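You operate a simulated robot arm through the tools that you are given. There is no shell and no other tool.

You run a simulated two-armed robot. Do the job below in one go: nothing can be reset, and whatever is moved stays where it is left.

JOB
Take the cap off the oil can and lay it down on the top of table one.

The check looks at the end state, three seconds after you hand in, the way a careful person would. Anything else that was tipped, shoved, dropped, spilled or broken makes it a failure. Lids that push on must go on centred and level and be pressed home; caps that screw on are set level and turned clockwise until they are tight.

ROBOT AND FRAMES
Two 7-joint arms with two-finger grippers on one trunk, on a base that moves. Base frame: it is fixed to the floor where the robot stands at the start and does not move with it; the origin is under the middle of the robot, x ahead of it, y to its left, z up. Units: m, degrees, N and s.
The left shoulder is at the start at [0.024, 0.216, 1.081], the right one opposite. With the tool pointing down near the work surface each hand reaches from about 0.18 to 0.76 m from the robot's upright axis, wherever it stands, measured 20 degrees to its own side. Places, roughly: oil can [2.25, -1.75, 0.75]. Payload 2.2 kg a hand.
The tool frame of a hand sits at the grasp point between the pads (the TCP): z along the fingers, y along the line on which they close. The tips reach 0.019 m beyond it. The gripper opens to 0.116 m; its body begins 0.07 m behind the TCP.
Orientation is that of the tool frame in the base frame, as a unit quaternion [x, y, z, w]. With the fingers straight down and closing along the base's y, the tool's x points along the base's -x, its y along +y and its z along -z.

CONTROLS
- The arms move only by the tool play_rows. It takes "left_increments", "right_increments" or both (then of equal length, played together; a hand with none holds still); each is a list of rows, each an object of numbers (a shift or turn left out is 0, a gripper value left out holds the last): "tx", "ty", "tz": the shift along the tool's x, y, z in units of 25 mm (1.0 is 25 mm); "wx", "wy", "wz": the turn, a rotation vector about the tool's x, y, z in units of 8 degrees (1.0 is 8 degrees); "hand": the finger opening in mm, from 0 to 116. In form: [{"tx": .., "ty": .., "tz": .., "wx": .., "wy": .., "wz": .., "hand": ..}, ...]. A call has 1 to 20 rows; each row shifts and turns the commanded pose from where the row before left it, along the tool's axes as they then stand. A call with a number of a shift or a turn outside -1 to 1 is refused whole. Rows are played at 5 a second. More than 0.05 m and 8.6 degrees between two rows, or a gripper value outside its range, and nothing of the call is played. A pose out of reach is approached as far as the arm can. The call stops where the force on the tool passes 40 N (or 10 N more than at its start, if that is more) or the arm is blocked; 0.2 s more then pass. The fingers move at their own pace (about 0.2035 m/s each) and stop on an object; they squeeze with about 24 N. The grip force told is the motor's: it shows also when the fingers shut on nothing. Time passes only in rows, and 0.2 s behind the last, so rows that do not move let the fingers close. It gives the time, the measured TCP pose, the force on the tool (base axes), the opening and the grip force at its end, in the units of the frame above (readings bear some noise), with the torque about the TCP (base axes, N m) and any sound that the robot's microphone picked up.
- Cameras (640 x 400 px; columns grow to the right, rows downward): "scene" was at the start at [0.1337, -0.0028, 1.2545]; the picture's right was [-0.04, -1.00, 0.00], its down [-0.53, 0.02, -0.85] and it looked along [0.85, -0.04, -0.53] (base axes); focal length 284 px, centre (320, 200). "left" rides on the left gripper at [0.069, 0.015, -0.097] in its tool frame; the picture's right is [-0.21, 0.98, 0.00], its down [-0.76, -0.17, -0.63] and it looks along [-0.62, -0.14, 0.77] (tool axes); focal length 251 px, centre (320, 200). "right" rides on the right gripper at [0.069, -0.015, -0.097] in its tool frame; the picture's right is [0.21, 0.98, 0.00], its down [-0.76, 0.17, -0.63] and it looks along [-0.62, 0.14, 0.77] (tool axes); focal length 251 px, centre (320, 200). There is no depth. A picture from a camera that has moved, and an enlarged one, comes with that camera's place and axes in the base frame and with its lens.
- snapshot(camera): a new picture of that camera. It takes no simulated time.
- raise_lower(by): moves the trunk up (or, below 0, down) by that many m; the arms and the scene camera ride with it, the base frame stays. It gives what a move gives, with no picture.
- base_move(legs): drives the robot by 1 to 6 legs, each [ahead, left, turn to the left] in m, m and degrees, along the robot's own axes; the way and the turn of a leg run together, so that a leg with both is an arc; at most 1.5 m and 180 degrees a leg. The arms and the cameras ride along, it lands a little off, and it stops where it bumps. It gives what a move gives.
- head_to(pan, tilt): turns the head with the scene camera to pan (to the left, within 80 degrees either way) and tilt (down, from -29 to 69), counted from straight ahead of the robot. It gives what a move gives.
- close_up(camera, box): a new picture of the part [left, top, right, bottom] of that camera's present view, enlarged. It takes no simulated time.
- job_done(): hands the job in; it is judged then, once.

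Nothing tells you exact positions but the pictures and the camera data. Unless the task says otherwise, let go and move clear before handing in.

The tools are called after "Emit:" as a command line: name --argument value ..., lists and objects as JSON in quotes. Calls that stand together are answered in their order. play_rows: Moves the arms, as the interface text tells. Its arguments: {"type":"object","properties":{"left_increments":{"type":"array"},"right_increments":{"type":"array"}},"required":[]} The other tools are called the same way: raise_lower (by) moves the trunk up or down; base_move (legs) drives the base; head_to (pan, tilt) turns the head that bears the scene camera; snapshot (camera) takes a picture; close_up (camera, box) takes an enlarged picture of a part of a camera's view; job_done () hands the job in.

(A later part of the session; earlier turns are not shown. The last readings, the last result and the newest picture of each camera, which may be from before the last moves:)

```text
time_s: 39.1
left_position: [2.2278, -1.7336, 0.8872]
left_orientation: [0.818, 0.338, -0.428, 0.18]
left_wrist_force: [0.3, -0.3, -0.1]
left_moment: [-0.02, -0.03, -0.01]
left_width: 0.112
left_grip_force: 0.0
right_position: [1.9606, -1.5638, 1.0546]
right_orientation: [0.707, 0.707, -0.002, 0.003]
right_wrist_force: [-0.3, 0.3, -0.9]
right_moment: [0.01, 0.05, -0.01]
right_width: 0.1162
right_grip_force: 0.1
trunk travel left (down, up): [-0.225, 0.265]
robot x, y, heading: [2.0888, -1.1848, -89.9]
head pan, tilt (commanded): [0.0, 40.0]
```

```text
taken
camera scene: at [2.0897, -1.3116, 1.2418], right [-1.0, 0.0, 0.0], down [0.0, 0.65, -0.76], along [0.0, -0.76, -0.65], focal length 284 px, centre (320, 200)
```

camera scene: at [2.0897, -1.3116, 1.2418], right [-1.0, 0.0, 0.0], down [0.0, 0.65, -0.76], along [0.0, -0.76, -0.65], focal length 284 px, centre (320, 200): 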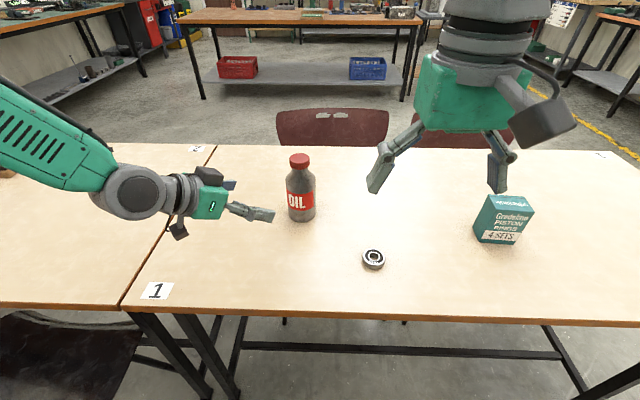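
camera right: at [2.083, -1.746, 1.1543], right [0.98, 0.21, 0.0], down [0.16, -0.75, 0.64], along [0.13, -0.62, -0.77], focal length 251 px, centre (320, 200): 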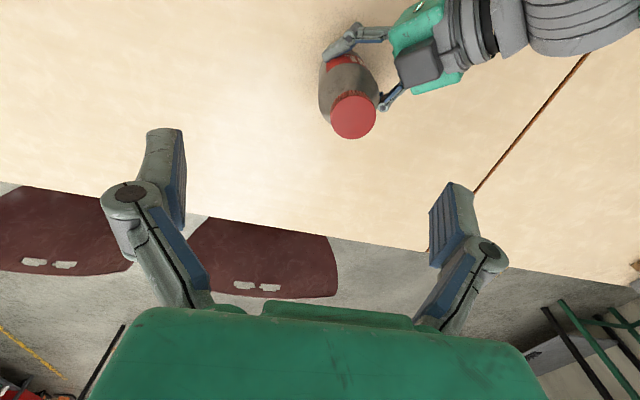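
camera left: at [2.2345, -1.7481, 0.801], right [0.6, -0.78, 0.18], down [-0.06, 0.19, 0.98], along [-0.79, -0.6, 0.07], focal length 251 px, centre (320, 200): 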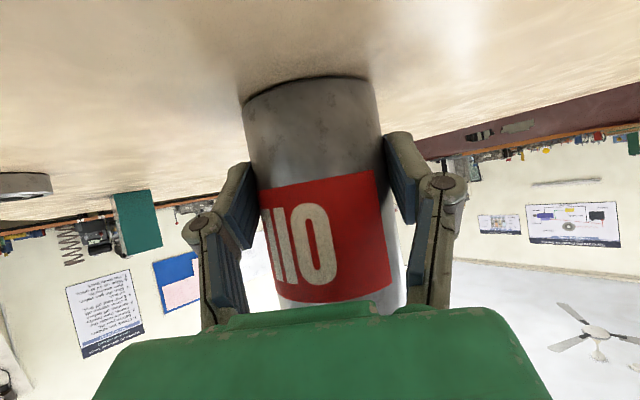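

The can is upright and where it was. I tilt the right hand so its camera looks down and back at my base.

Emit:
play_rows --right_increments '[{"wy": 0.95}, {"wy": 0.95}, {"wy": 0.95}, {"wy": 0.95}, {"wy": 0.95}, {"wy": 0.95}, {"wy": 0.95}, {"wy": 0.95}, {}]'

Emit:
snapshot --camera "right"

Emit:
snapshot --camera "scene"

```text
time_s: 41.1
left_position: [2.2283, -1.7325, 0.8893]
left_orientation: [0.818, 0.338, -0.429, 0.181]
left_wrist_force: [-0.1, -0.1, 0.0]
left_moment: [0.02, 0.02, 0.01]
left_width: 0.1121
left_grip_force: 0.0
right_position: [1.9628, -1.5641, 1.0552]
right_orientation: [0.611, 0.612, 0.355, -0.356]
right_wrist_force: [0.0, -0.2, 0.1]
right_moment: [0.02, 0.01, 0.02]
right_width: 0.1157
right_grip_force: 0.0
trunk travel left (down, up): [-0.225, 0.265]
robot x, y, heading: [2.0903, -1.1856, -89.9]
head pan, tilt (commanded): [0.0, 40.0]
```

```text
taken
camera right: at [1.9485, -1.6135, 1.1634], right [0.98, 0.11, 0.19], down [0.17, -0.92, -0.34], along [0.14, 0.37, -0.92], focal length 251 px, centre (320, 200)
```

right: 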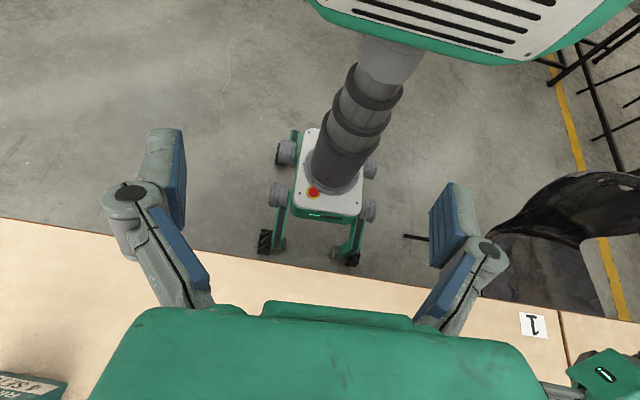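

```text
taken
camera scene: at [2.091, -1.3113, 1.242], right [-1.0, 0.0, 0.0], down [0.0, 0.65, -0.76], along [0.0, -0.76, -0.65], focal length 284 px, centre (320, 200)
```

scene: 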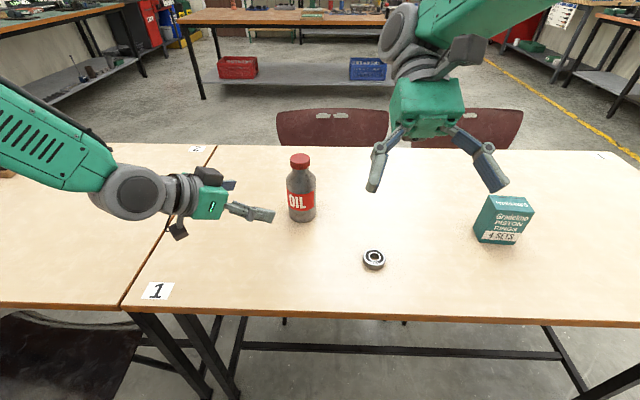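

The view shows my base is small: front wheels only ~0.25 m ahead and ±0.2 m to the sides, so I can come ~0.11 m closer and ~0.06 m left, staying clear of the table legs and chair. I level the right hand and drive.

Emit:
play_rows --right_increments '[{"wy": -0.95}, {"wy": -0.95}, {"wy": -0.95}, {"wy": -0.95}, {"wy": -0.95}, {"wy": -0.95}, {"wy": -0.95}, {"wy": -0.95}, {}]' --left_increments '[{"tz": -0.5}, {"tz": -0.5}, {"tz": -0.5}, {"tz": -0.5}, {}, {}, {}, {}, {}]'

Emit:
base_move --legs '[[0.11, 0.06, 0]]'

Emit:
snapshot --camera "scene"

```text
time_s: 43.1
left_position: [2.2571, -1.7036, 0.9162]
left_orientation: [0.818, 0.338, -0.428, 0.18]
left_wrist_force: [-0.5, 0.3, -0.2]
left_moment: [-0.01, 0.0, 0.01]
left_width: 0.1121
left_grip_force: 0.1
right_position: [1.9619, -1.5638, 1.0544]
right_orientation: [0.707, 0.707, -0.003, 0.003]
right_wrist_force: [-0.6, -0.1, -0.1]
right_moment: [0.03, -0.03, -0.01]
right_width: 0.116
right_grip_force: 0.0
trunk travel left (down, up): [-0.225, 0.265]
robot x, y, heading: [2.0869, -1.1817, -90.1]
head pan, tilt (commanded): [0.0, 40.0]
```

```text
time_s: 44.4
left_position: [2.3001, -1.8132, 0.9191]
left_orientation: [0.822, 0.336, -0.422, 0.182]
left_wrist_force: [-1.7, -0.4, 0.0]
left_moment: [0.02, -0.07, 0.07]
left_width: 0.1123
left_grip_force: 0.1
right_position: [2.0033, -1.6744, 1.0526]
right_orientation: [0.707, 0.707, 0.002, 0.008]
right_wrist_force: [-1.9, -0.2, 0.5]
right_moment: [0.03, -0.11, 0.01]
right_width: 0.116
right_grip_force: 0.0
trunk travel left (down, up): [-0.225, 0.265]
robot x, y, heading: [2.1444, -1.2962, -89.4]
head pan, tilt (commanded): [0.0, 40.0]
```

```text
taken
camera scene: at [2.1268, -1.42, 1.2419], right [-1.0, 0.0, -0.02], down [0.01, 0.64, -0.76], along [0.01, -0.76, -0.64], focal length 284 px, centre (320, 200)
```

scene: 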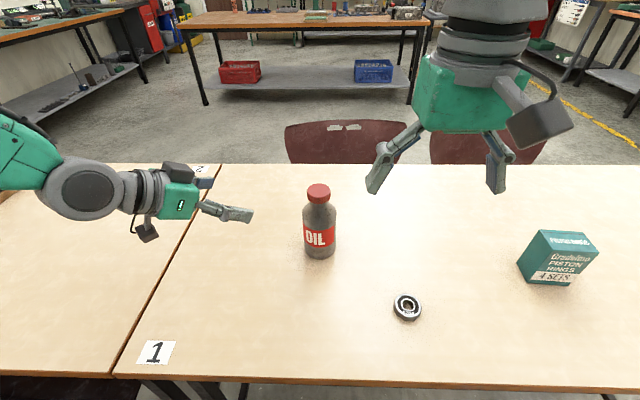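

The base arrived, but the scene camera's axes show a slight roll, perhaps sway still dying down. I let time pass and re-check.

Emit:
play_rows --right_increments '[{}, {}, {}, {}, {}]'

Emit:
snapshot --camera "scene"

Emit:
snapshot --camera "left"

Emit:
snapshot --camera "right"

```text
time_s: 45.6
left_position: [2.3302, -1.8116, 0.9146]
left_orientation: [0.815, 0.34, -0.433, 0.179]
left_wrist_force: [0.7, 0.6, -0.6]
left_moment: [-0.01, 0.12, -0.08]
left_width: 0.1122
left_grip_force: 0.0
right_position: [2.0357, -1.6716, 1.0579]
right_orientation: [0.706, 0.708, -0.009, 0.0]
right_wrist_force: [1.8, -0.7, 0.4]
right_moment: [0.03, 0.08, 0.01]
right_width: 0.116
right_grip_force: 0.0
trunk travel left (down, up): [-0.225, 0.265]
robot x, y, heading: [2.1518, -1.2923, -90.2]
head pan, tilt (commanded): [0.0, 40.0]
```

```text
taken
camera scene: at [2.1673, -1.4206, 1.2418], right [-1.0, 0.0, 0.01], down [-0.01, 0.65, -0.76], along [-0.01, -0.76, -0.65], focal length 284 px, centre (320, 200)
```

scene: 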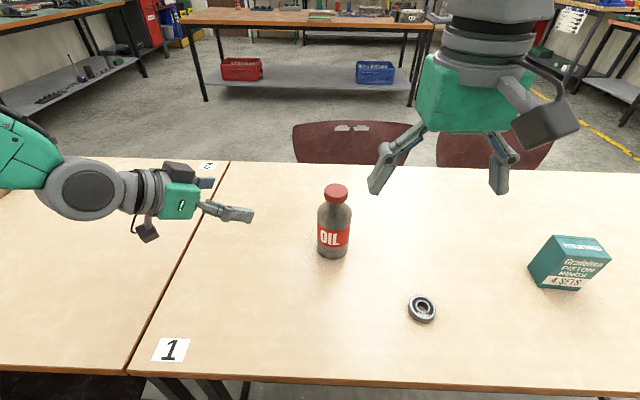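

```text
taken
camera left: at [2.4227, -1.7388, 0.9113], right [0.61, -0.77, 0.17], down [-0.04, 0.19, 0.98], along [-0.79, -0.6, 0.08], focal length 251 px, centre (320, 200)
```

left: 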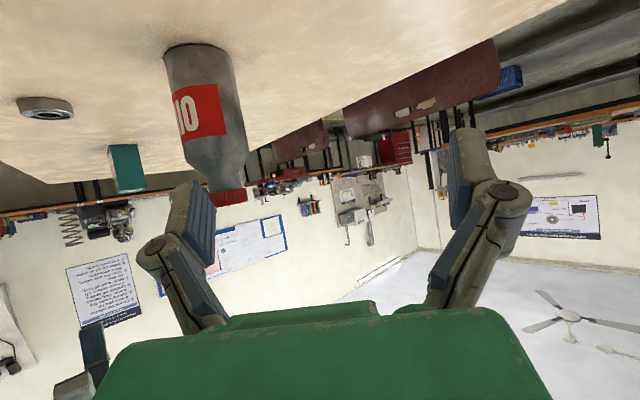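

```text
taken
camera right: at [2.0224, -1.6024, 1.1531], right [0.98, 0.22, -0.02], down [0.18, -0.75, 0.64], along [0.13, -0.63, -0.77], focal length 251 px, centre (320, 200)
```

right: 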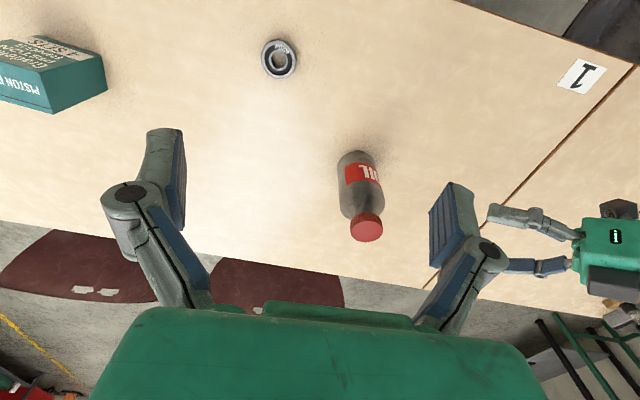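

The trunk is swaying sideways after the drive. I wait a few seconds for it to die down.

Emit:
play_rows --right_increments '[{}, {}, {}, {}, {}, {}, {}, {}, {}, {}, {}, {}, {}, {}, {}, {}, {}, {}, {}, {}]'

Emit:
snapshot --camera "scene"

Emit:
play_rows --right_increments '[{}, {}]'

Emit:
snapshot --camera "scene"

```text
time_s: 49.8
left_position: [2.3231, -1.8112, 0.9154]
left_orientation: [0.817, 0.338, -0.431, 0.179]
left_wrist_force: [0.7, -0.6, -0.4]
left_moment: [-0.03, 0.08, -0.04]
left_width: 0.1122
left_grip_force: 0.0
right_position: [2.028, -1.6714, 1.0558]
right_orientation: [0.707, 0.707, -0.006, 0.001]
right_wrist_force: [0.6, -0.5, -0.3]
right_moment: [0.03, 0.05, -0.01]
right_width: 0.1161
right_grip_force: 0.1
trunk travel left (down, up): [-0.225, 0.265]
robot x, y, heading: [2.147, -1.2921, -90.1]
head pan, tilt (commanded): [0.0, 40.0]
```

```text
taken
camera scene: at [2.1574, -1.4204, 1.242], right [-1.0, 0.0, 0.01], down [-0.01, 0.65, -0.76], along [0.0, -0.76, -0.65], focal length 284 px, centre (320, 200)
```

scene: 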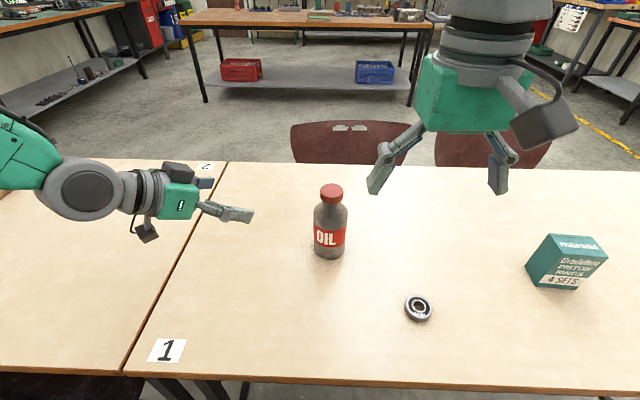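

```text
time_s: 50.4
left_position: [2.3132, -1.8116, 0.9181]
left_orientation: [0.819, 0.336, -0.428, 0.18]
left_wrist_force: [0.8, -0.6, 1.1]
left_moment: [-0.04, -0.01, -0.02]
left_width: 0.1121
left_grip_force: 0.0
right_position: [2.0172, -1.672, 1.0547]
right_orientation: [0.707, 0.707, -0.004, 0.005]
right_wrist_force: [-1.1, 0.2, -0.3]
right_moment: [0.01, 0.01, 0.01]
right_width: 0.1161
right_grip_force: 0.0
trunk travel left (down, up): [-0.225, 0.265]
robot x, y, heading: [2.1476, -1.294, -90.0]
head pan, tilt (commanded): [0.0, 40.0]
```

```text
taken
camera scene: at [2.1447, -1.4203, 1.242], right [-1.0, 0.0, 0.0], down [0.0, 0.65, -0.76], along [0.0, -0.76, -0.65], focal length 284 px, centre (320, 200)
```

scene: 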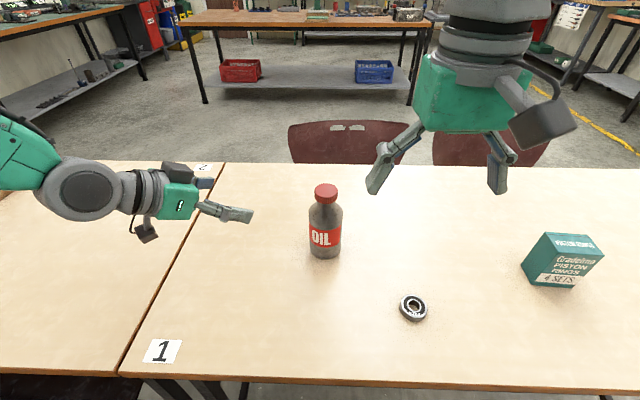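

The sway is decaying slowly (±8 mm now). I wait more until it's negligible.

Emit:
play_rows --right_increments '[{}, {}, {}, {}, {}, {}, {}, {}, {}, {}, {}, {}, {}, {}, {}, {}, {}, {}, {}, {}]'

Emit:
play_rows --right_increments '[{}, {}, {}, {}, {}, {}, {}, {}, {}, {}, {}, {}, {}, {}, {}, {}, {}, {}, {}, {}]'

Emit:
play_rows --right_increments '[{}, {}, {}, {}, {}, {}, {}, {}, {}, {}, {}, {}, {}, {}, {}, {}, {}, {}, {}, {}]'

Emit:
play_rows --right_increments '[{}, {}, {}]'

Emit:
snapshot --camera "scene"

Emit:
snapshot --camera "left"

Emit:
snapshot --camera "right"

```text
time_s: 54.6
left_position: [2.3141, -1.8119, 0.9172]
left_orientation: [0.818, 0.337, -0.429, 0.181]
left_wrist_force: [-0.4, -0.4, -0.6]
left_moment: [0.03, 0.01, -0.01]
left_width: 0.1119
left_grip_force: 0.2
right_position: [2.0192, -1.6718, 1.0574]
right_orientation: [0.707, 0.707, -0.003, 0.003]
right_wrist_force: [0.5, 0.1, -0.6]
right_moment: [-0.02, -0.03, -0.03]
right_width: 0.1162
right_grip_force: 0.1
trunk travel left (down, up): [-0.225, 0.265]
robot x, y, heading: [2.1434, -1.2948, -89.8]
head pan, tilt (commanded): [0.0, 40.0]
```

```text
time_s: 58.8
left_position: [2.315, -1.8114, 0.9178]
left_orientation: [0.818, 0.337, -0.429, 0.181]
left_wrist_force: [0.5, 0.5, 0.7]
left_moment: [-0.01, -0.01, 0.02]
left_width: 0.1122
left_grip_force: 0.0
right_position: [2.0197, -1.6714, 1.0562]
right_orientation: [0.707, 0.707, -0.004, 0.003]
right_wrist_force: [1.4, -0.3, 0.0]
right_moment: [0.01, 0.01, 0.02]
right_width: 0.1161
right_grip_force: 0.1
trunk travel left (down, up): [-0.225, 0.265]
robot x, y, heading: [2.1443, -1.2925, -90.1]
head pan, tilt (commanded): [0.0, 40.0]
```

```text
time_s: 63.0
left_position: [2.3152, -1.8112, 0.9175]
left_orientation: [0.818, 0.337, -0.429, 0.18]
left_wrist_force: [0.6, 0.5, 0.3]
left_moment: [-0.02, -0.01, 0.0]
left_width: 0.112
left_grip_force: 0.1
right_position: [2.019, -1.6728, 1.0563]
right_orientation: [0.707, 0.707, -0.005, 0.003]
right_wrist_force: [-1.0, 0.5, -0.2]
right_moment: [0.0, -0.01, 0.01]
right_width: 0.1163
right_grip_force: 0.1
trunk travel left (down, up): [-0.225, 0.265]
robot x, y, heading: [2.146, -1.2945, -89.8]
head pan, tilt (commanded): [0.0, 40.0]
```

```text
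time_s: 63.8
left_position: [2.315, -1.8114, 0.9165]
left_orientation: [0.819, 0.337, -0.429, 0.18]
left_wrist_force: [0.3, 0.4, 0.1]
left_moment: [0.01, 0.03, 0.01]
left_width: 0.1121
left_grip_force: 0.2
right_position: [2.019, -1.6722, 1.0563]
right_orientation: [0.707, 0.707, -0.003, 0.003]
right_wrist_force: [0.3, -0.3, -0.9]
right_moment: [0.01, -0.04, 0.0]
right_width: 0.1162
right_grip_force: 0.1
trunk travel left (down, up): [-0.225, 0.265]
robot x, y, heading: [2.1447, -1.2976, -90.0]
head pan, tilt (commanded): [0.0, 40.0]
```

```text
taken
camera scene: at [2.148, -1.4203, 1.242], right [-1.0, 0.0, 0.0], down [0.0, 0.65, -0.76], along [0.0, -0.76, -0.65], focal length 284 px, centre (320, 200)
```

scene: 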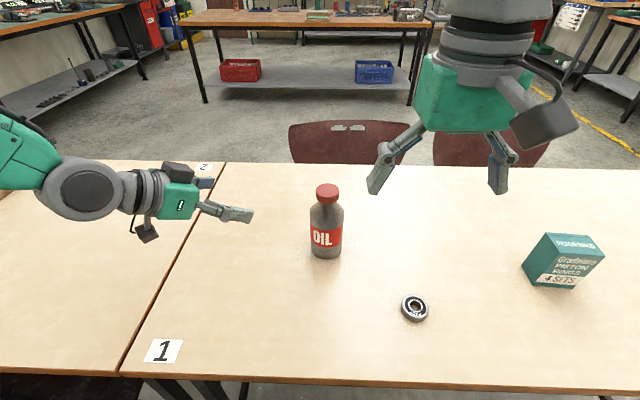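

```text
taken
camera left: at [2.4082, -1.7387, 0.9149], right [0.6, -0.78, 0.18], down [-0.06, 0.19, 0.98], along [-0.8, -0.6, 0.07], focal length 251 px, centre (320, 200)
```

left: 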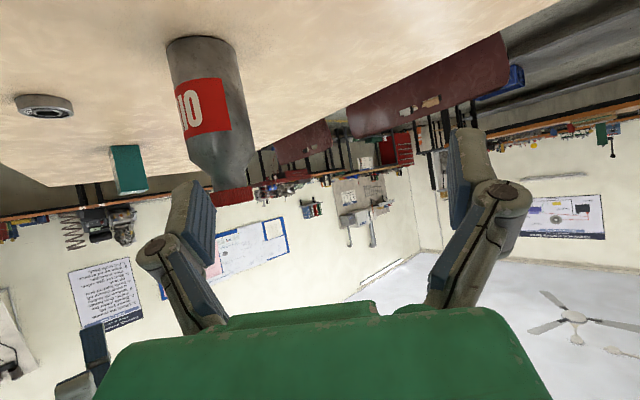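

```text
taken
camera right: at [2.0052, -1.602, 1.1517], right [0.98, 0.22, 0.0], down [0.17, -0.75, 0.64], along [0.14, -0.63, -0.77], focal length 251 px, centre (320, 200)
```

right: 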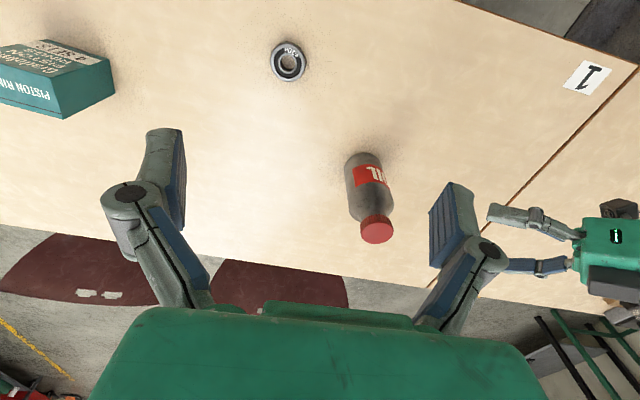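

Settled now. I re-measure the cap position from the scene and right cameras.

Emit:
close_up --camera "scene" --box '[286, 170, 366, 270]'

Emit:
close_up --camera "right" --box '[330, 140, 430, 260]'

Emit:
close_up --camera "left" --box '[150, 20, 270, 220]'

```text
4.00 times, centred on (326, 220) of scene
camera zoom: at [2.148, -1.4203, 1.242], right [-1.0, 0.0, 0.0], down [0.0, 0.65, -0.76], along [0.0, -0.76, -0.65], focal length 1134 px, centre (296, 120)
```

zoom: 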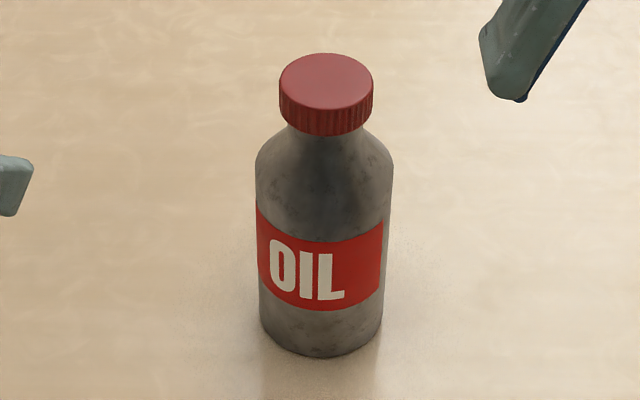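

```text
3.33 times, centred on (380, 200) of right
camera zoom: at [2.0052, -1.602, 1.1517], right [0.98, 0.22, 0.0], down [0.17, -0.75, 0.64], along [0.14, -0.63, -0.77], focal length 838 px, centre (120, 200)
```

zoom: 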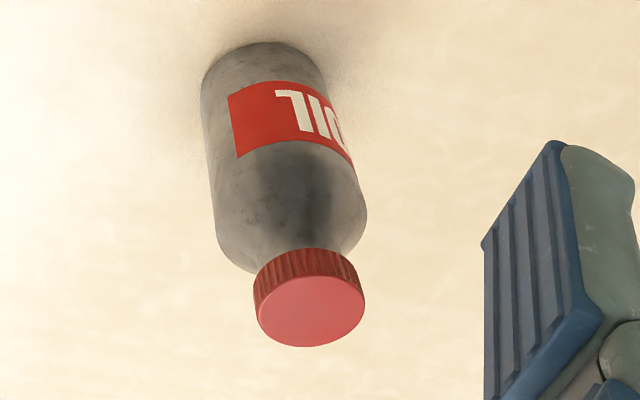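

```text
2.00 times, centred on (210, 120) of left
camera zoom: at [2.4082, -1.7387, 0.9149], right [0.6, -0.78, 0.18], down [-0.06, 0.19, 0.98], along [-0.8, -0.6, 0.07], focal length 503 px, centre (540, 360)
```

zoom: 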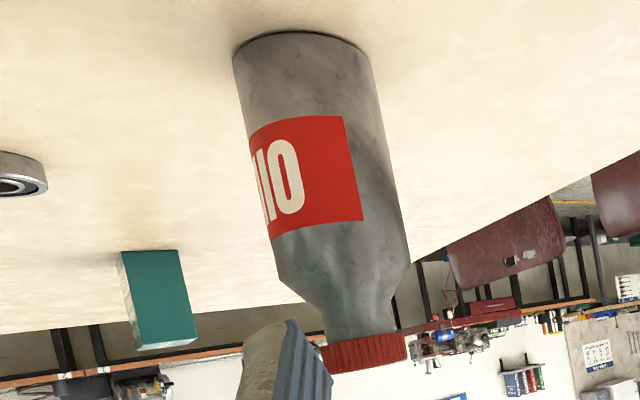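

The cap axis is consistently at about [2.134, -1.827], top z≈0.920. I shift the left hand sideways to line up with the can again.

Emit:
play_rows --left_increments '[{"ty": -0.945, "tx": 0.158}, {"ty": -0.945, "tx": 0.158}, {"ty": -0.945, "tx": 0.158}, {"ty": -0.945, "tx": 0.158}, {"ty": -0.945, "tx": 0.158}, {"tz": 0.75}, {"tz": 0.75}, {"tz": 0.75}, {}]'

Emit:
snapshot --camera "left"

Emit:
snapshot --camera "scene"

```text
time_s: 65.8
left_position: [2.2073, -1.7515, 0.8691]
left_orientation: [0.819, 0.336, -0.429, 0.18]
left_wrist_force: [0.3, -0.1, 0.0]
left_moment: [0.03, -0.02, -0.01]
left_width: 0.1122
left_grip_force: 0.2
right_position: [2.0179, -1.6728, 1.0559]
right_orientation: [0.707, 0.707, -0.004, 0.004]
right_wrist_force: [0.5, -0.1, -0.5]
right_moment: [0.02, 0.01, 0.0]
right_width: 0.116
right_grip_force: 0.1
trunk travel left (down, up): [-0.225, 0.265]
robot x, y, heading: [2.1473, -1.2925, -89.8]
head pan, tilt (commanded): [0.0, 40.0]
```

```text
taken
camera left: at [2.299, -1.6793, 0.866], right [0.6, -0.78, 0.18], down [-0.06, 0.19, 0.98], along [-0.8, -0.6, 0.07], focal length 251 px, centre (320, 200)
```

left: 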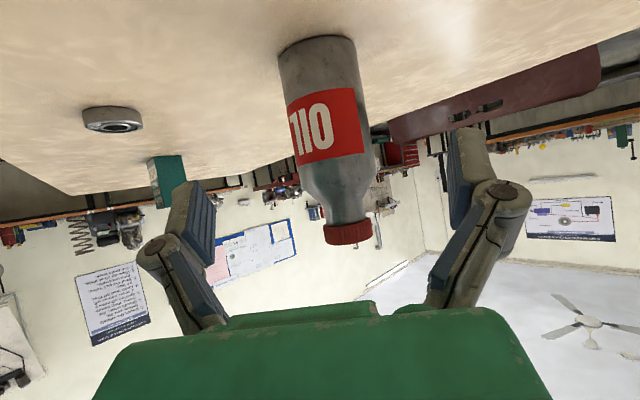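

```text
taken
camera scene: at [2.1466, -1.42, 1.2421], right [-1.0, 0.0, 0.0], down [0.0, 0.65, -0.76], along [0.0, -0.76, -0.65], focal length 284 px, centre (320, 200)
```

scene: 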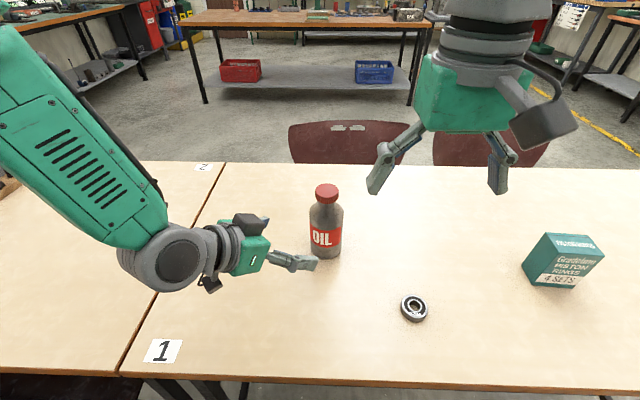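

Lateral error is about 2 mm. I advance the remaining 115 mm and close the hand on the can body.

Emit:
play_rows --left_increments '[{"tz": 0.77, "ty": 0.013}, {"tz": 0.77, "ty": 0.013}, {"tz": 0.77, "ty": 0.013}, {"tz": 0.77, "ty": 0.013}, {"tz": 0.77, "ty": 0.013}, {"tz": 0.77, "ty": 0.013}, {}, {"hand": 85}, {"hand": 70}, {"hand": 40}, {"hand": 40}, {"hand": 40}]'

Emit:
snapshot --camera "scene"

Emit:
snapshot --camera "left"

Emit:
snapshot --camera "right"

```text
time_s: 68.4
left_position: [2.1418, -1.8211, 0.8023]
left_orientation: [0.819, 0.337, -0.429, 0.181]
left_wrist_force: [0.6, 0.0, 0.1]
left_moment: [-0.02, 0.02, -0.04]
left_width: 0.0651
left_grip_force: 23.9
right_position: [2.0186, -1.6725, 1.0556]
right_orientation: [0.707, 0.707, -0.004, 0.003]
right_wrist_force: [0.4, -0.4, 0.2]
right_moment: [0.0, 0.01, -0.02]
right_width: 0.1157
right_grip_force: 0.1
trunk travel left (down, up): [-0.225, 0.265]
robot x, y, heading: [2.1459, -1.2945, -90.0]
head pan, tilt (commanded): [0.0, 40.0]
```

```text
taken
camera scene: at [2.146, -1.4208, 1.242], right [-1.0, 0.0, 0.0], down [0.0, 0.65, -0.76], along [0.0, -0.76, -0.65], focal length 284 px, centre (320, 200)
```

scene: 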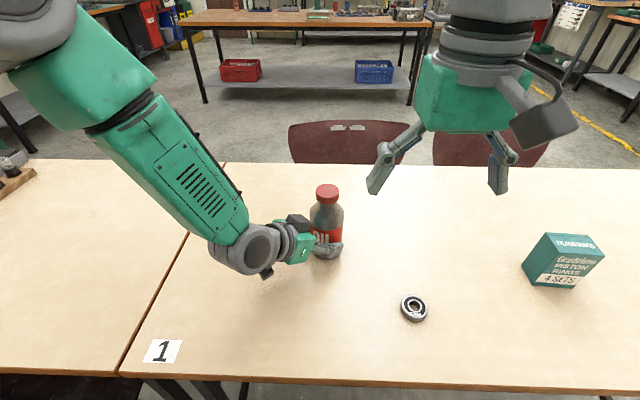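

```text
taken
camera left: at [2.2344, -1.7481, 0.8006], right [0.6, -0.78, 0.18], down [-0.06, 0.19, 0.98], along [-0.8, -0.6, 0.07], focal length 251 px, centre (320, 200)
```

left: 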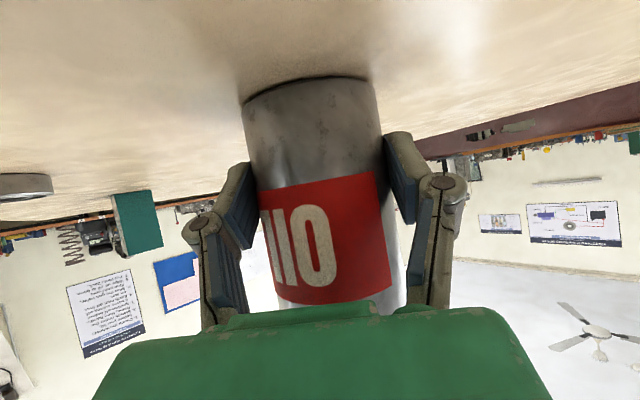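

```text
taken
camera right: at [2.0038, -1.6021, 1.1515], right [0.98, 0.22, 0.0], down [0.17, -0.75, 0.64], along [0.14, -0.63, -0.77], focal length 251 px, centre (320, 200)
```

right: 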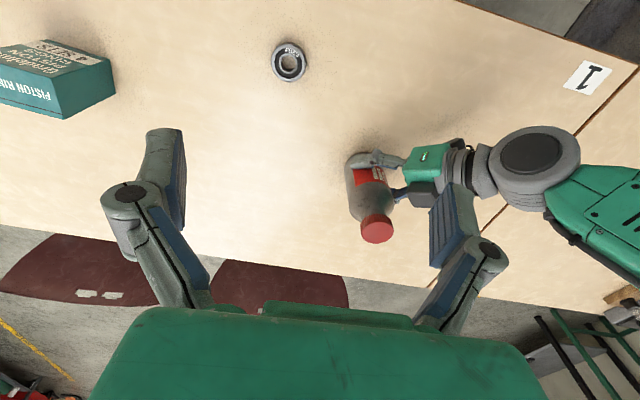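

The can is held again at the same place. I move the right hand over the cap, staying about 0.1 m above it, and look through both cameras.

Emit:
play_rows --right_increments '[{"tx": -0.883, "ty": 0.659, "tz": 0.1}, {"tx": -0.883, "ty": 0.659, "tz": 0.1}, {"tx": -0.883, "ty": 0.659, "tz": 0.1}, {"tx": -0.883, "ty": 0.659, "tz": 0.1}, {"tx": -0.883, "ty": 0.659, "tz": 0.1}, {"tx": -0.883, "ty": 0.659, "tz": 0.1}, {"tx": -0.883, "ty": 0.659, "tz": 0.1}, {}, {}]'

Emit:
snapshot --camera "scene"

Emit:
snapshot --camera "right"

```text
time_s: 70.4
left_position: [2.1416, -1.8208, 0.8033]
left_orientation: [0.818, 0.337, -0.429, 0.181]
left_wrist_force: [0.1, 0.4, -1.4]
left_moment: [0.03, 0.01, -0.02]
left_width: 0.0651
left_grip_force: 24.1
right_position: [2.1322, -1.829, 1.0428]
right_orientation: [0.708, 0.706, -0.002, 0.008]
right_wrist_force: [0.5, 0.0, -1.1]
right_moment: [-0.01, 0.01, -0.03]
right_width: 0.116
right_grip_force: 0.1
trunk travel left (down, up): [-0.225, 0.265]
robot x, y, heading: [2.1444, -1.289, -89.8]
head pan, tilt (commanded): [0.0, 40.0]
```

```text
taken
camera scene: at [2.1472, -1.4218, 1.2419], right [-1.0, 0.0, 0.0], down [0.0, 0.65, -0.76], along [0.0, -0.76, -0.65], focal length 284 px, centre (320, 200)
```

scene: 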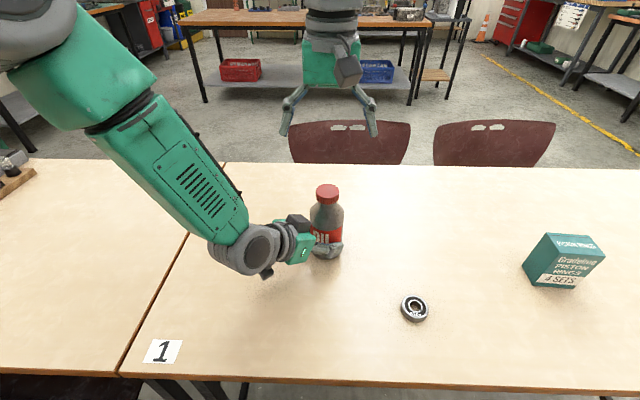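

```text
taken
camera right: at [2.1186, -1.7584, 1.1392], right [0.98, 0.21, 0.0], down [0.16, -0.75, 0.64], along [0.14, -0.63, -0.76], focal length 251 px, centre (320, 200)
```

right: 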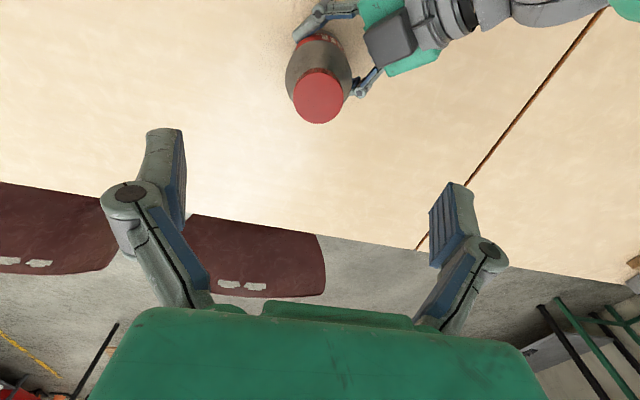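

The right hand is above the cap with about 1° of tilt. I correct that, turn 40° clockwise to give room for the counter-clockwise stroke, and descend partway with open fingers.

Emit:
play_rows --right_increments '[{"wy": 0.09}, {"wz": 1.0}, {"wz": 1.0}, {"wz": 1.0}, {"wz": 1.0}, {"wz": 1.0}, {}, {}]'

Emit:
snapshot --camera "scene"

Emit:
snapshot --camera "right"

```text
time_s: 72.4
left_position: [2.1412, -1.8178, 0.8049]
left_orientation: [0.818, 0.336, -0.43, 0.182]
left_wrist_force: [-0.2, 0.4, -0.9]
left_moment: [0.01, -0.02, 0.02]
left_width: 0.0654
left_grip_force: 23.4
right_position: [2.1135, -1.8359, 1.0649]
right_orientation: [0.915, 0.402, 0.027, 0.017]
right_wrist_force: [-0.5, 0.1, 0.1]
right_moment: [0.02, 0.0, 0.02]
right_width: 0.1162
right_grip_force: 0.1
trunk travel left (down, up): [-0.225, 0.265]
robot x, y, heading: [2.1417, -1.294, -89.9]
head pan, tilt (commanded): [0.0, 40.0]
stopped in row 8 (right hand): the arm was blocked; the commanded pose is now the measured one
```

```text
taken
camera scene: at [2.1468, -1.4213, 1.2419], right [-1.0, 0.0, 0.0], down [0.0, 0.65, -0.76], along [0.0, -0.76, -0.65], focal length 284 px, centre (320, 200)
```

scene: 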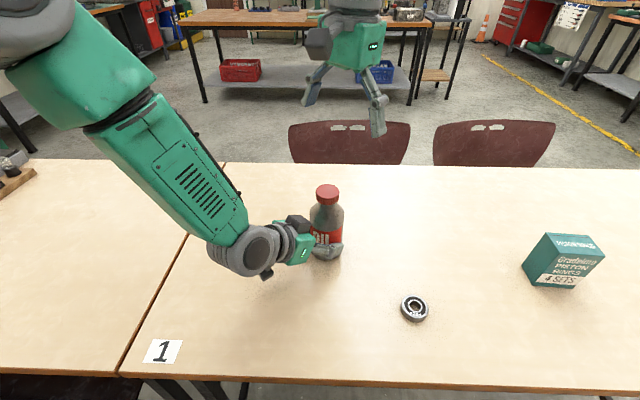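

```text
taken
camera right: at [2.144, -1.7725, 1.1627], right [0.86, -0.5, 0.06], down [-0.43, -0.66, 0.62], along [-0.27, -0.56, -0.79], focal length 251 px, centre (320, 200)
```

right: 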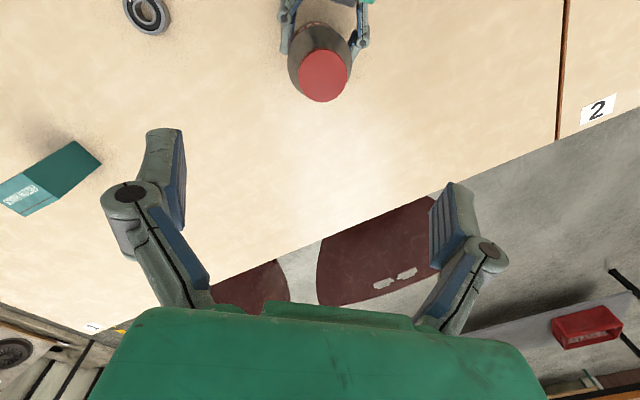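

The right arm reports it was blocked while turning clockwise, though no force shows at the hand — probably an elbow or joint limit. I look at the right arm with the head camera before anything else.

Emit:
head_to --pan -50 --tilt 10

Emit:
snapshot --camera "scene"

Emit:
head_to --pan 0 --tilt 0

Emit:
snapshot --camera "scene"

```text
time_s: 73.6
left_position: [2.1432, -1.8176, 0.8048]
left_orientation: [0.818, 0.336, -0.43, 0.182]
left_wrist_force: [1.0, 0.3, -2.1]
left_moment: [0.01, -0.04, 0.01]
left_width: 0.0652
left_grip_force: 24.3
right_position: [2.1147, -1.8344, 1.0652]
right_orientation: [0.915, 0.402, 0.027, 0.02]
right_wrist_force: [0.1, -0.4, 0.6]
right_moment: [-0.04, 0.02, 0.0]
right_width: 0.116
right_grip_force: 0.1
trunk travel left (down, up): [-0.225, 0.265]
robot x, y, heading: [2.1436, -1.2955, -90.0]
head pan, tilt (commanded): [-50.0, 10.0]
```

```text
taken
camera scene: at [2.0757, -1.3969, 1.2897], right [-0.64, 0.76, 0.0], down [0.13, 0.12, -0.98], along [-0.75, -0.63, -0.18], focal length 284 px, centre (320, 200)
```

scene: 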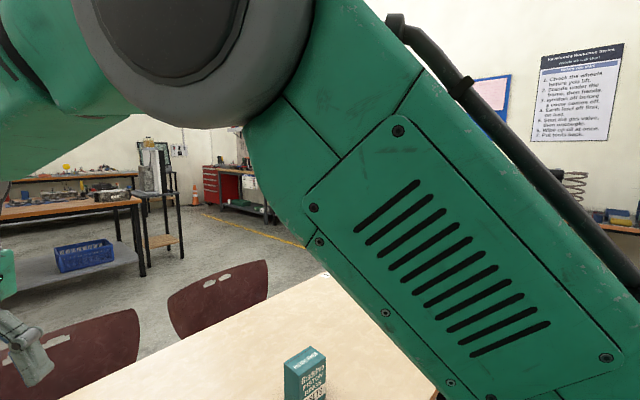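

```text
time_s: 74.8
left_position: [2.1434, -1.8185, 0.8047]
left_orientation: [0.819, 0.336, -0.429, 0.181]
left_wrist_force: [-0.3, 0.5, -1.4]
left_moment: [0.02, 0.02, 0.01]
left_width: 0.0653
left_grip_force: 24.5
right_position: [2.1131, -1.8348, 1.0643]
right_orientation: [0.915, 0.403, 0.026, 0.019]
right_wrist_force: [-0.3, 0.2, -0.3]
right_moment: [0.02, 0.0, -0.01]
right_width: 0.1161
right_grip_force: 0.0
trunk travel left (down, up): [-0.225, 0.265]
robot x, y, heading: [2.147, -1.2986, -90.0]
head pan, tilt (commanded): [0.0, 0.0]
```

```text
taken
camera scene: at [2.1469, -1.427, 1.3055], right [-1.0, 0.0, 0.0], down [0.0, 0.0, -1.0], along [0.0, -1.0, 0.0], focal length 284 px, centre (320, 200)
```

scene: 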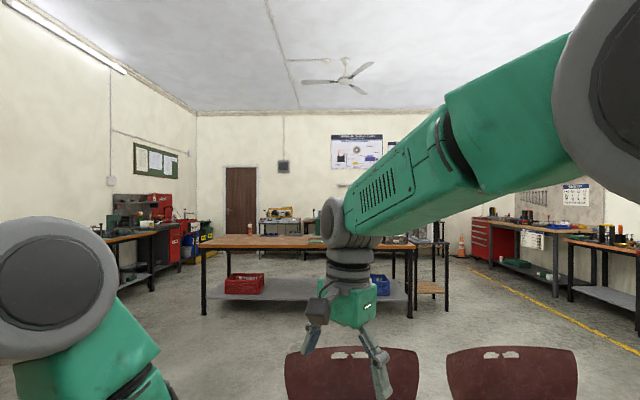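

The right elbow is bent high near my head, so clockwise turning probably hit a limit. I turn the right hand back counter-clockwise and check that it tracks well.

Emit:
play_rows --right_increments '[{"wz": -1.0}, {"wz": -1.0}, {"wz": -1.0}, {"wz": -1.0}, {"wz": -1.0}, {}, {}]'

Emit:
head_to --pan 0 --tilt 40

```text
time_s: 76.3
left_position: [2.1418, -1.8184, 0.805]
left_orientation: [0.818, 0.336, -0.43, 0.182]
left_wrist_force: [0.1, 0.2, -1.2]
left_moment: [0.0, -0.01, -0.06]
left_width: 0.0652
left_grip_force: 23.9
right_position: [2.1142, -1.8346, 1.0625]
right_orientation: [0.721, 0.692, 0.018, 0.025]
right_wrist_force: [0.1, -0.7, -0.7]
right_moment: [-0.07, 0.0, -0.02]
right_width: 0.1159
right_grip_force: 0.0
trunk travel left (down, up): [-0.225, 0.265]
robot x, y, heading: [2.1437, -1.2928, -89.9]
head pan, tilt (commanded): [0.0, 0.0]
```

```text
time_s: 77.4
left_position: [2.143, -1.8199, 0.8055]
left_orientation: [0.818, 0.336, -0.43, 0.183]
left_wrist_force: [0.1, 0.2, -0.6]
left_moment: [0.03, -0.05, 0.01]
left_width: 0.0652
left_grip_force: 24.2
right_position: [2.1164, -1.8338, 1.0622]
right_orientation: [0.722, 0.692, 0.017, 0.026]
right_wrist_force: [0.1, 0.2, 0.1]
right_moment: [-0.02, -0.03, -0.03]
right_width: 0.116
right_grip_force: 0.1
trunk travel left (down, up): [-0.225, 0.265]
robot x, y, heading: [2.1425, -1.2978, -89.9]
head pan, tilt (commanded): [0.0, 40.0]
```

It follows again. I correct its tilt and centre it over the cap, then test counter-clockwise turning in the air.

Emit:
play_rows --right_increments '[{"wx": 0.437, "wy": 0.072}, {"ty": 0.37, "tx": 0.14}, {"ty": 0.37, "tx": 0.14}, {}, {}]'

Emit:
play_rows --right_increments '[{"wz": -1.0}, {"wz": -1.0}, {"wz": -1.0}, {"wz": -1.0}, {"wz": -1.0}, {}, {}]'

```text
time_s: 78.6
left_position: [2.1414, -1.8191, 0.8043]
left_orientation: [0.818, 0.337, -0.429, 0.183]
left_wrist_force: [-0.2, 0.1, -0.8]
left_moment: [0.02, 0.0, -0.01]
left_width: 0.0653
left_grip_force: 23.6
right_position: [2.134, -1.8296, 1.0644]
right_orientation: [0.722, 0.692, -0.001, 0.0]
right_wrist_force: [1.5, 0.0, 0.5]
right_moment: [0.0, 0.03, 0.02]
right_width: 0.1158
right_grip_force: 0.0
trunk travel left (down, up): [-0.225, 0.265]
robot x, y, heading: [2.1472, -1.2941, -90.1]
head pan, tilt (commanded): [0.0, 40.0]
```

```text
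time_s: 80.2
left_position: [2.1415, -1.8182, 0.8051]
left_orientation: [0.818, 0.336, -0.43, 0.183]
left_wrist_force: [-0.2, -1.1, -1.7]
left_moment: [0.02, 0.01, -0.01]
left_width: 0.0648
left_grip_force: 24.1
right_position: [2.1353, -1.8285, 1.0627]
right_orientation: [0.441, 0.898, 0.0, 0.0]
right_wrist_force: [1.0, -0.2, -0.1]
right_moment: [0.01, 0.02, -0.01]
right_width: 0.116
right_grip_force: 0.1
trunk travel left (down, up): [-0.225, 0.265]
robot x, y, heading: [2.1443, -1.292, -89.7]
head pan, tilt (commanded): [0.0, 40.0]
```

Counter-clockwise works well. I probe further to find the usable range.

Emit:
play_rows --right_increments '[{"wz": -1.0}, {"wz": -1.0}, {"wz": -1.0}, {"wz": -1.0}, {"wz": -1.0}, {"wz": -1.0}, {"wz": -1.0}, {"wz": -1.0}, {"wz": -1.0}, {"wz": -1.0}, {}, {}]'

Emit:
snapshot --camera "scene"

Emit:
snapshot --camera "right"

```text
time_s: 82.8
left_position: [2.1416, -1.8184, 0.8047]
left_orientation: [0.818, 0.336, -0.429, 0.182]
left_wrist_force: [0.1, 0.0, -1.0]
left_moment: [0.04, -0.02, -0.03]
left_width: 0.0651
left_grip_force: 23.9
right_position: [2.1338, -1.8285, 1.0627]
right_orientation: [-0.24, 0.971, 0.0, 0.0]
right_wrist_force: [0.1, 0.2, 0.2]
right_moment: [-0.02, -0.01, 0.03]
right_width: 0.1158
right_grip_force: 0.0
trunk travel left (down, up): [-0.225, 0.265]
robot x, y, heading: [2.1462, -1.2981, -89.9]
head pan, tilt (commanded): [0.0, 40.0]
```

```text
taken
camera scene: at [2.1467, -1.4221, 1.2418], right [-1.0, 0.0, 0.0], down [0.0, 0.65, -0.76], along [0.0, -0.76, -0.65], focal length 284 px, centre (320, 200)
```

scene: 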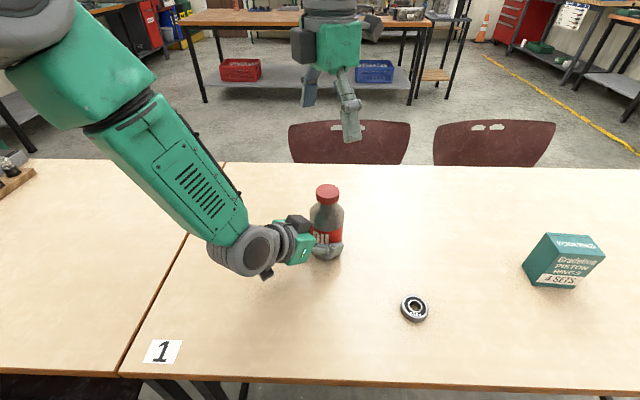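

```text
taken
camera right: at [2.0811, -1.8741, 1.1602], right [-0.64, 0.77, 0.0], down [0.59, 0.5, 0.63], along [0.48, 0.41, -0.77], focal length 251 px, centre (320, 200)
```

right: 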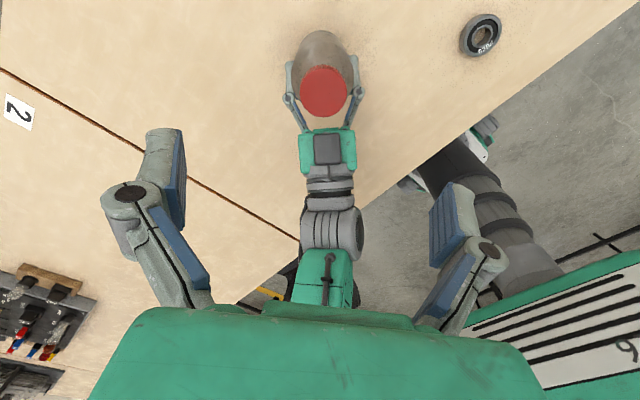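

ψ≈118° is fine too; the view down shows the cap between the left fingers with the neck free. I probe 40° more to get the longest stroke.

Emit:
play_rows --right_increments '[{"wz": -1.0}, {"wz": -1.0}, {"wz": -1.0}, {"wz": -1.0}, {"wz": -1.0}, {}, {}]'

```text
time_s: 84.4
left_position: [2.143, -1.819, 0.8039]
left_orientation: [0.818, 0.337, -0.429, 0.182]
left_wrist_force: [0.7, 0.5, -1.4]
left_moment: [-0.03, 0.0, -0.02]
left_width: 0.0651
left_grip_force: 23.9
right_position: [2.1343, -1.8275, 1.0643]
right_orientation: [-0.557, 0.831, 0.001, 0.0]
right_wrist_force: [0.3, -0.1, 0.3]
right_moment: [-0.01, -0.01, 0.01]
right_width: 0.116
right_grip_force: 0.0
trunk travel left (down, up): [-0.225, 0.265]
robot x, y, heading: [2.1431, -1.2935, -89.6]
head pan, tilt (commanded): [0.0, 40.0]
```

The hand turns to ψ≈158° without trouble, so each unscrewing stroke can be about 150°. I go back to the stroke's start and descend partway.

Emit:
play_rows --right_increments '[{"wz": 1.0}, {"wz": 1.0}, {"wz": 1.0}, {"wz": 1.0}, {"wz": 1.0}, {"wz": 1.0}, {"wz": 1.0}, {"wz": 1.0}, {"wz": 1.0}, {"wz": 1.0}, {"wz": 1.0}, {"wz": 1.0}, {"wz": 1.0}, {"wz": 1.0}, {"wz": 1.0}, {"wz": 1.0}, {"wz": 1.0}, {"wz": 1.0}, {}]'

Emit:
play_rows --right_increments '[{"tz": 0.7}, {"tz": 0.7}, {"tz": 0.7}, {"tz": 0.7}, {"tz": 0.7}, {"tz": 0.7, "hand": 80}, {"hand": 80}, {}]'

Emit:
snapshot --camera "scene"

Emit:
snapshot --camera "right"

```text
time_s: 88.4
left_position: [2.1428, -1.8193, 0.8054]
left_orientation: [0.818, 0.337, -0.429, 0.182]
left_wrist_force: [-0.4, 0.2, -1.5]
left_moment: [0.02, -0.04, 0.0]
left_width: 0.0649
left_grip_force: 23.7
right_position: [2.1275, -1.8325, 1.0724]
right_orientation: [0.624, 0.782, 0.005, 0.01]
right_wrist_force: [-0.5, 0.3, -1.1]
right_moment: [0.01, -0.01, 0.0]
right_width: 0.116
right_grip_force: 0.0
trunk travel left (down, up): [-0.225, 0.265]
robot x, y, heading: [2.1476, -1.2987, -90.2]
head pan, tilt (commanded): [0.0, 40.0]
```

```text
time_s: 90.2
left_position: [2.1434, -1.8183, 0.8054]
left_orientation: [0.818, 0.336, -0.429, 0.182]
left_wrist_force: [0.0, 0.1, -1.9]
left_moment: [0.02, 0.02, -0.04]
left_width: 0.0652
left_grip_force: 23.6
right_position: [2.1204, -1.8402, 0.9733]
right_orientation: [0.631, 0.775, 0.01, 0.019]
right_wrist_force: [0.0, 0.0, 0.8]
right_moment: [0.03, 0.01, -0.01]
right_width: 0.0801
right_grip_force: 0.1
trunk travel left (down, up): [-0.225, 0.265]
robot x, y, heading: [2.1452, -1.2929, -90.0]
head pan, tilt (commanded): [0.0, 40.0]
```

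```text
taken
camera scene: at [2.1469, -1.4222, 1.2418], right [-1.0, 0.0, 0.0], down [0.0, 0.65, -0.76], along [0.0, -0.76, -0.65], focal length 284 px, centre (320, 200)
```

scene: 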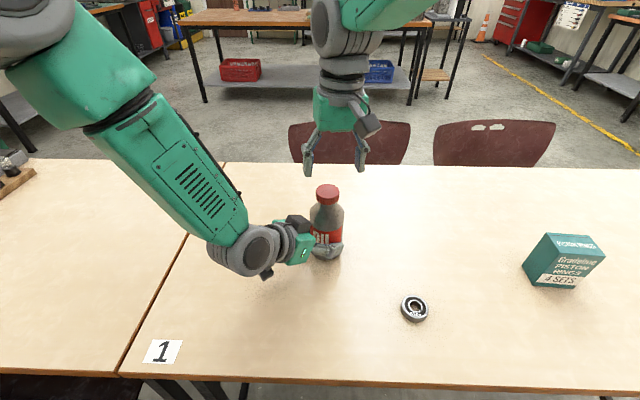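

```text
taken
camera right: at [2.0894, -1.7736, 1.0683], right [0.91, 0.41, 0.03], down [0.29, -0.7, 0.65], along [0.29, -0.58, -0.76], focal length 251 px, centre (320, 200)
```

right: 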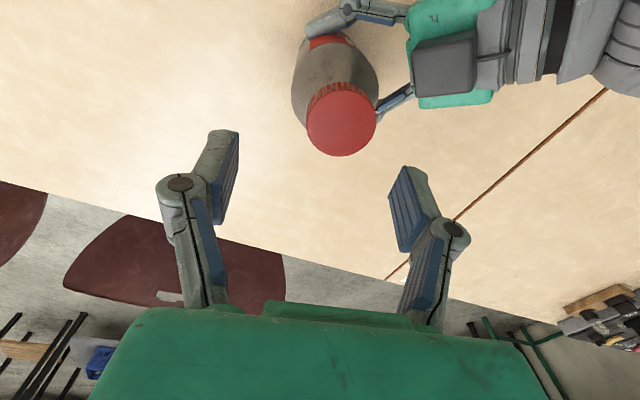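

Near ψ≈0–15° the arm drifts off its command (a joint near its limit), while ψ≥40° tracked perfectly. I turn counter-clockwise to ψ≈70° at this height, above the cap, and verify it snaps back on target.

Emit:
play_rows --right_increments '[{"tz": -0.5}, {"wz": -1.0}, {"wz": -1.0}, {"wz": -1.0}, {"wz": -1.0}, {"wz": -1.0}, {"wz": -1.0}, {"wz": -1.0}, {}, {}]'

Emit:
snapshot --camera "right"

Emit:
close_up --camera "scene" --box '[240, 80, 420, 280]'

```text
time_s: 92.4
left_position: [2.1422, -1.819, 0.8047]
left_orientation: [0.818, 0.336, -0.429, 0.182]
left_wrist_force: [0.0, 0.3, -1.4]
left_moment: [0.03, -0.02, -0.02]
left_width: 0.0654
left_grip_force: 23.9
right_position: [2.1341, -1.83, 0.971]
right_orientation: [0.176, 0.984, -0.001, 0.0]
right_wrist_force: [0.5, 0.0, 0.0]
right_moment: [-0.02, -0.01, 0.0]
right_width: 0.0799
right_grip_force: 0.1
trunk travel left (down, up): [-0.225, 0.265]
robot x, y, heading: [2.1466, -1.2935, -89.9]
head pan, tilt (commanded): [0.0, 40.0]
```

```text
taken
camera right: at [2.0652, -1.8192, 1.0676], right [0.14, 0.99, 0.0], down [0.77, -0.11, 0.63], along [0.63, -0.09, -0.77], focal length 251 px, centre (320, 200)
```

right: 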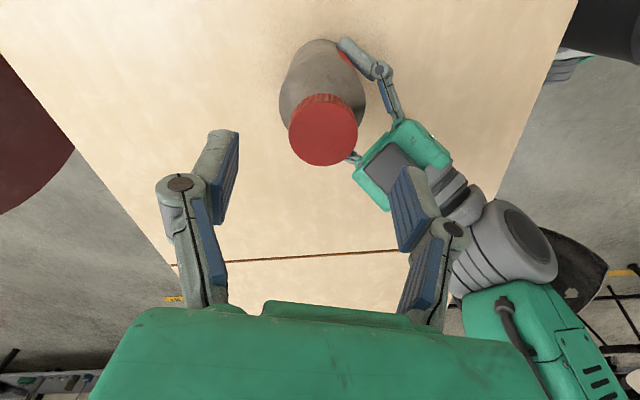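

```text
2.00 times, centred on (330, 180) of scene
camera zoom: at [2.1468, -1.4221, 1.2418], right [-1.0, 0.0, 0.0], down [0.0, 0.65, -0.76], along [0.0, -0.76, -0.65], focal length 567 px, centre (300, 240)
```

zoom: 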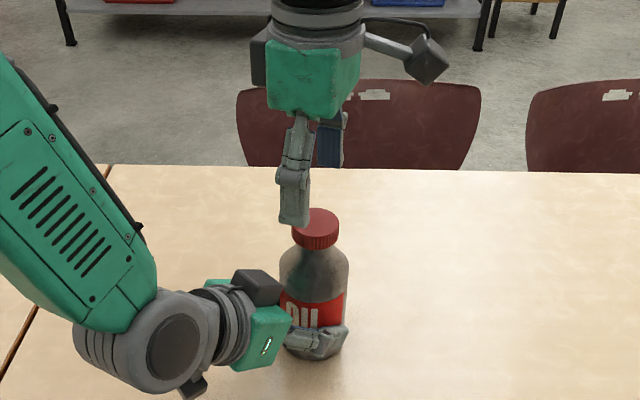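

It's back on target at ψ≈70°, centred within a few mm. I zoom in to compare the cap centre with the gripper axis.

Emit:
close_up --camera "right" --box '[260, 80, 400, 190]'

Emit:
close_up --camera "scene" --box '[290, 150, 370, 220]'

```text
3.64 times, centred on (330, 135) of right
camera zoom: at [2.0652, -1.8192, 1.0676], right [0.14, 0.99, 0.0], down [0.77, -0.11, 0.63], along [0.63, -0.09, -0.77], focal length 914 px, centre (284, 436)
```

zoom: 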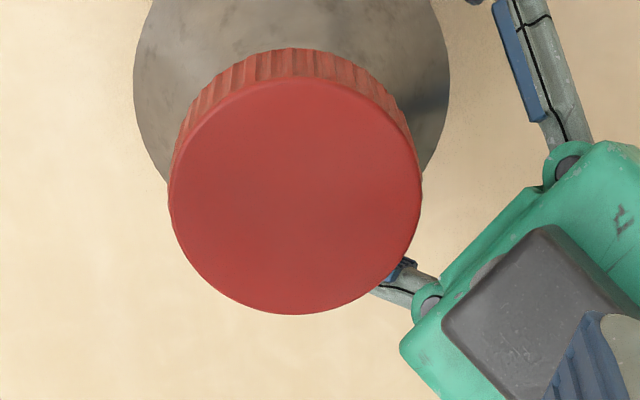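

```text
5.71 times, centred on (330, 185) of scene
camera zoom: at [2.1468, -1.4221, 1.2418], right [-1.0, 0.0, 0.0], down [0.0, 0.65, -0.76], along [0.0, -0.76, -0.65], focal length 1620 px, centre (263, 286)
```

zoom: 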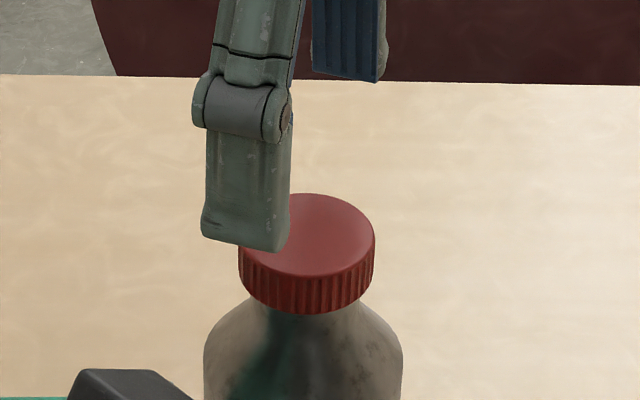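

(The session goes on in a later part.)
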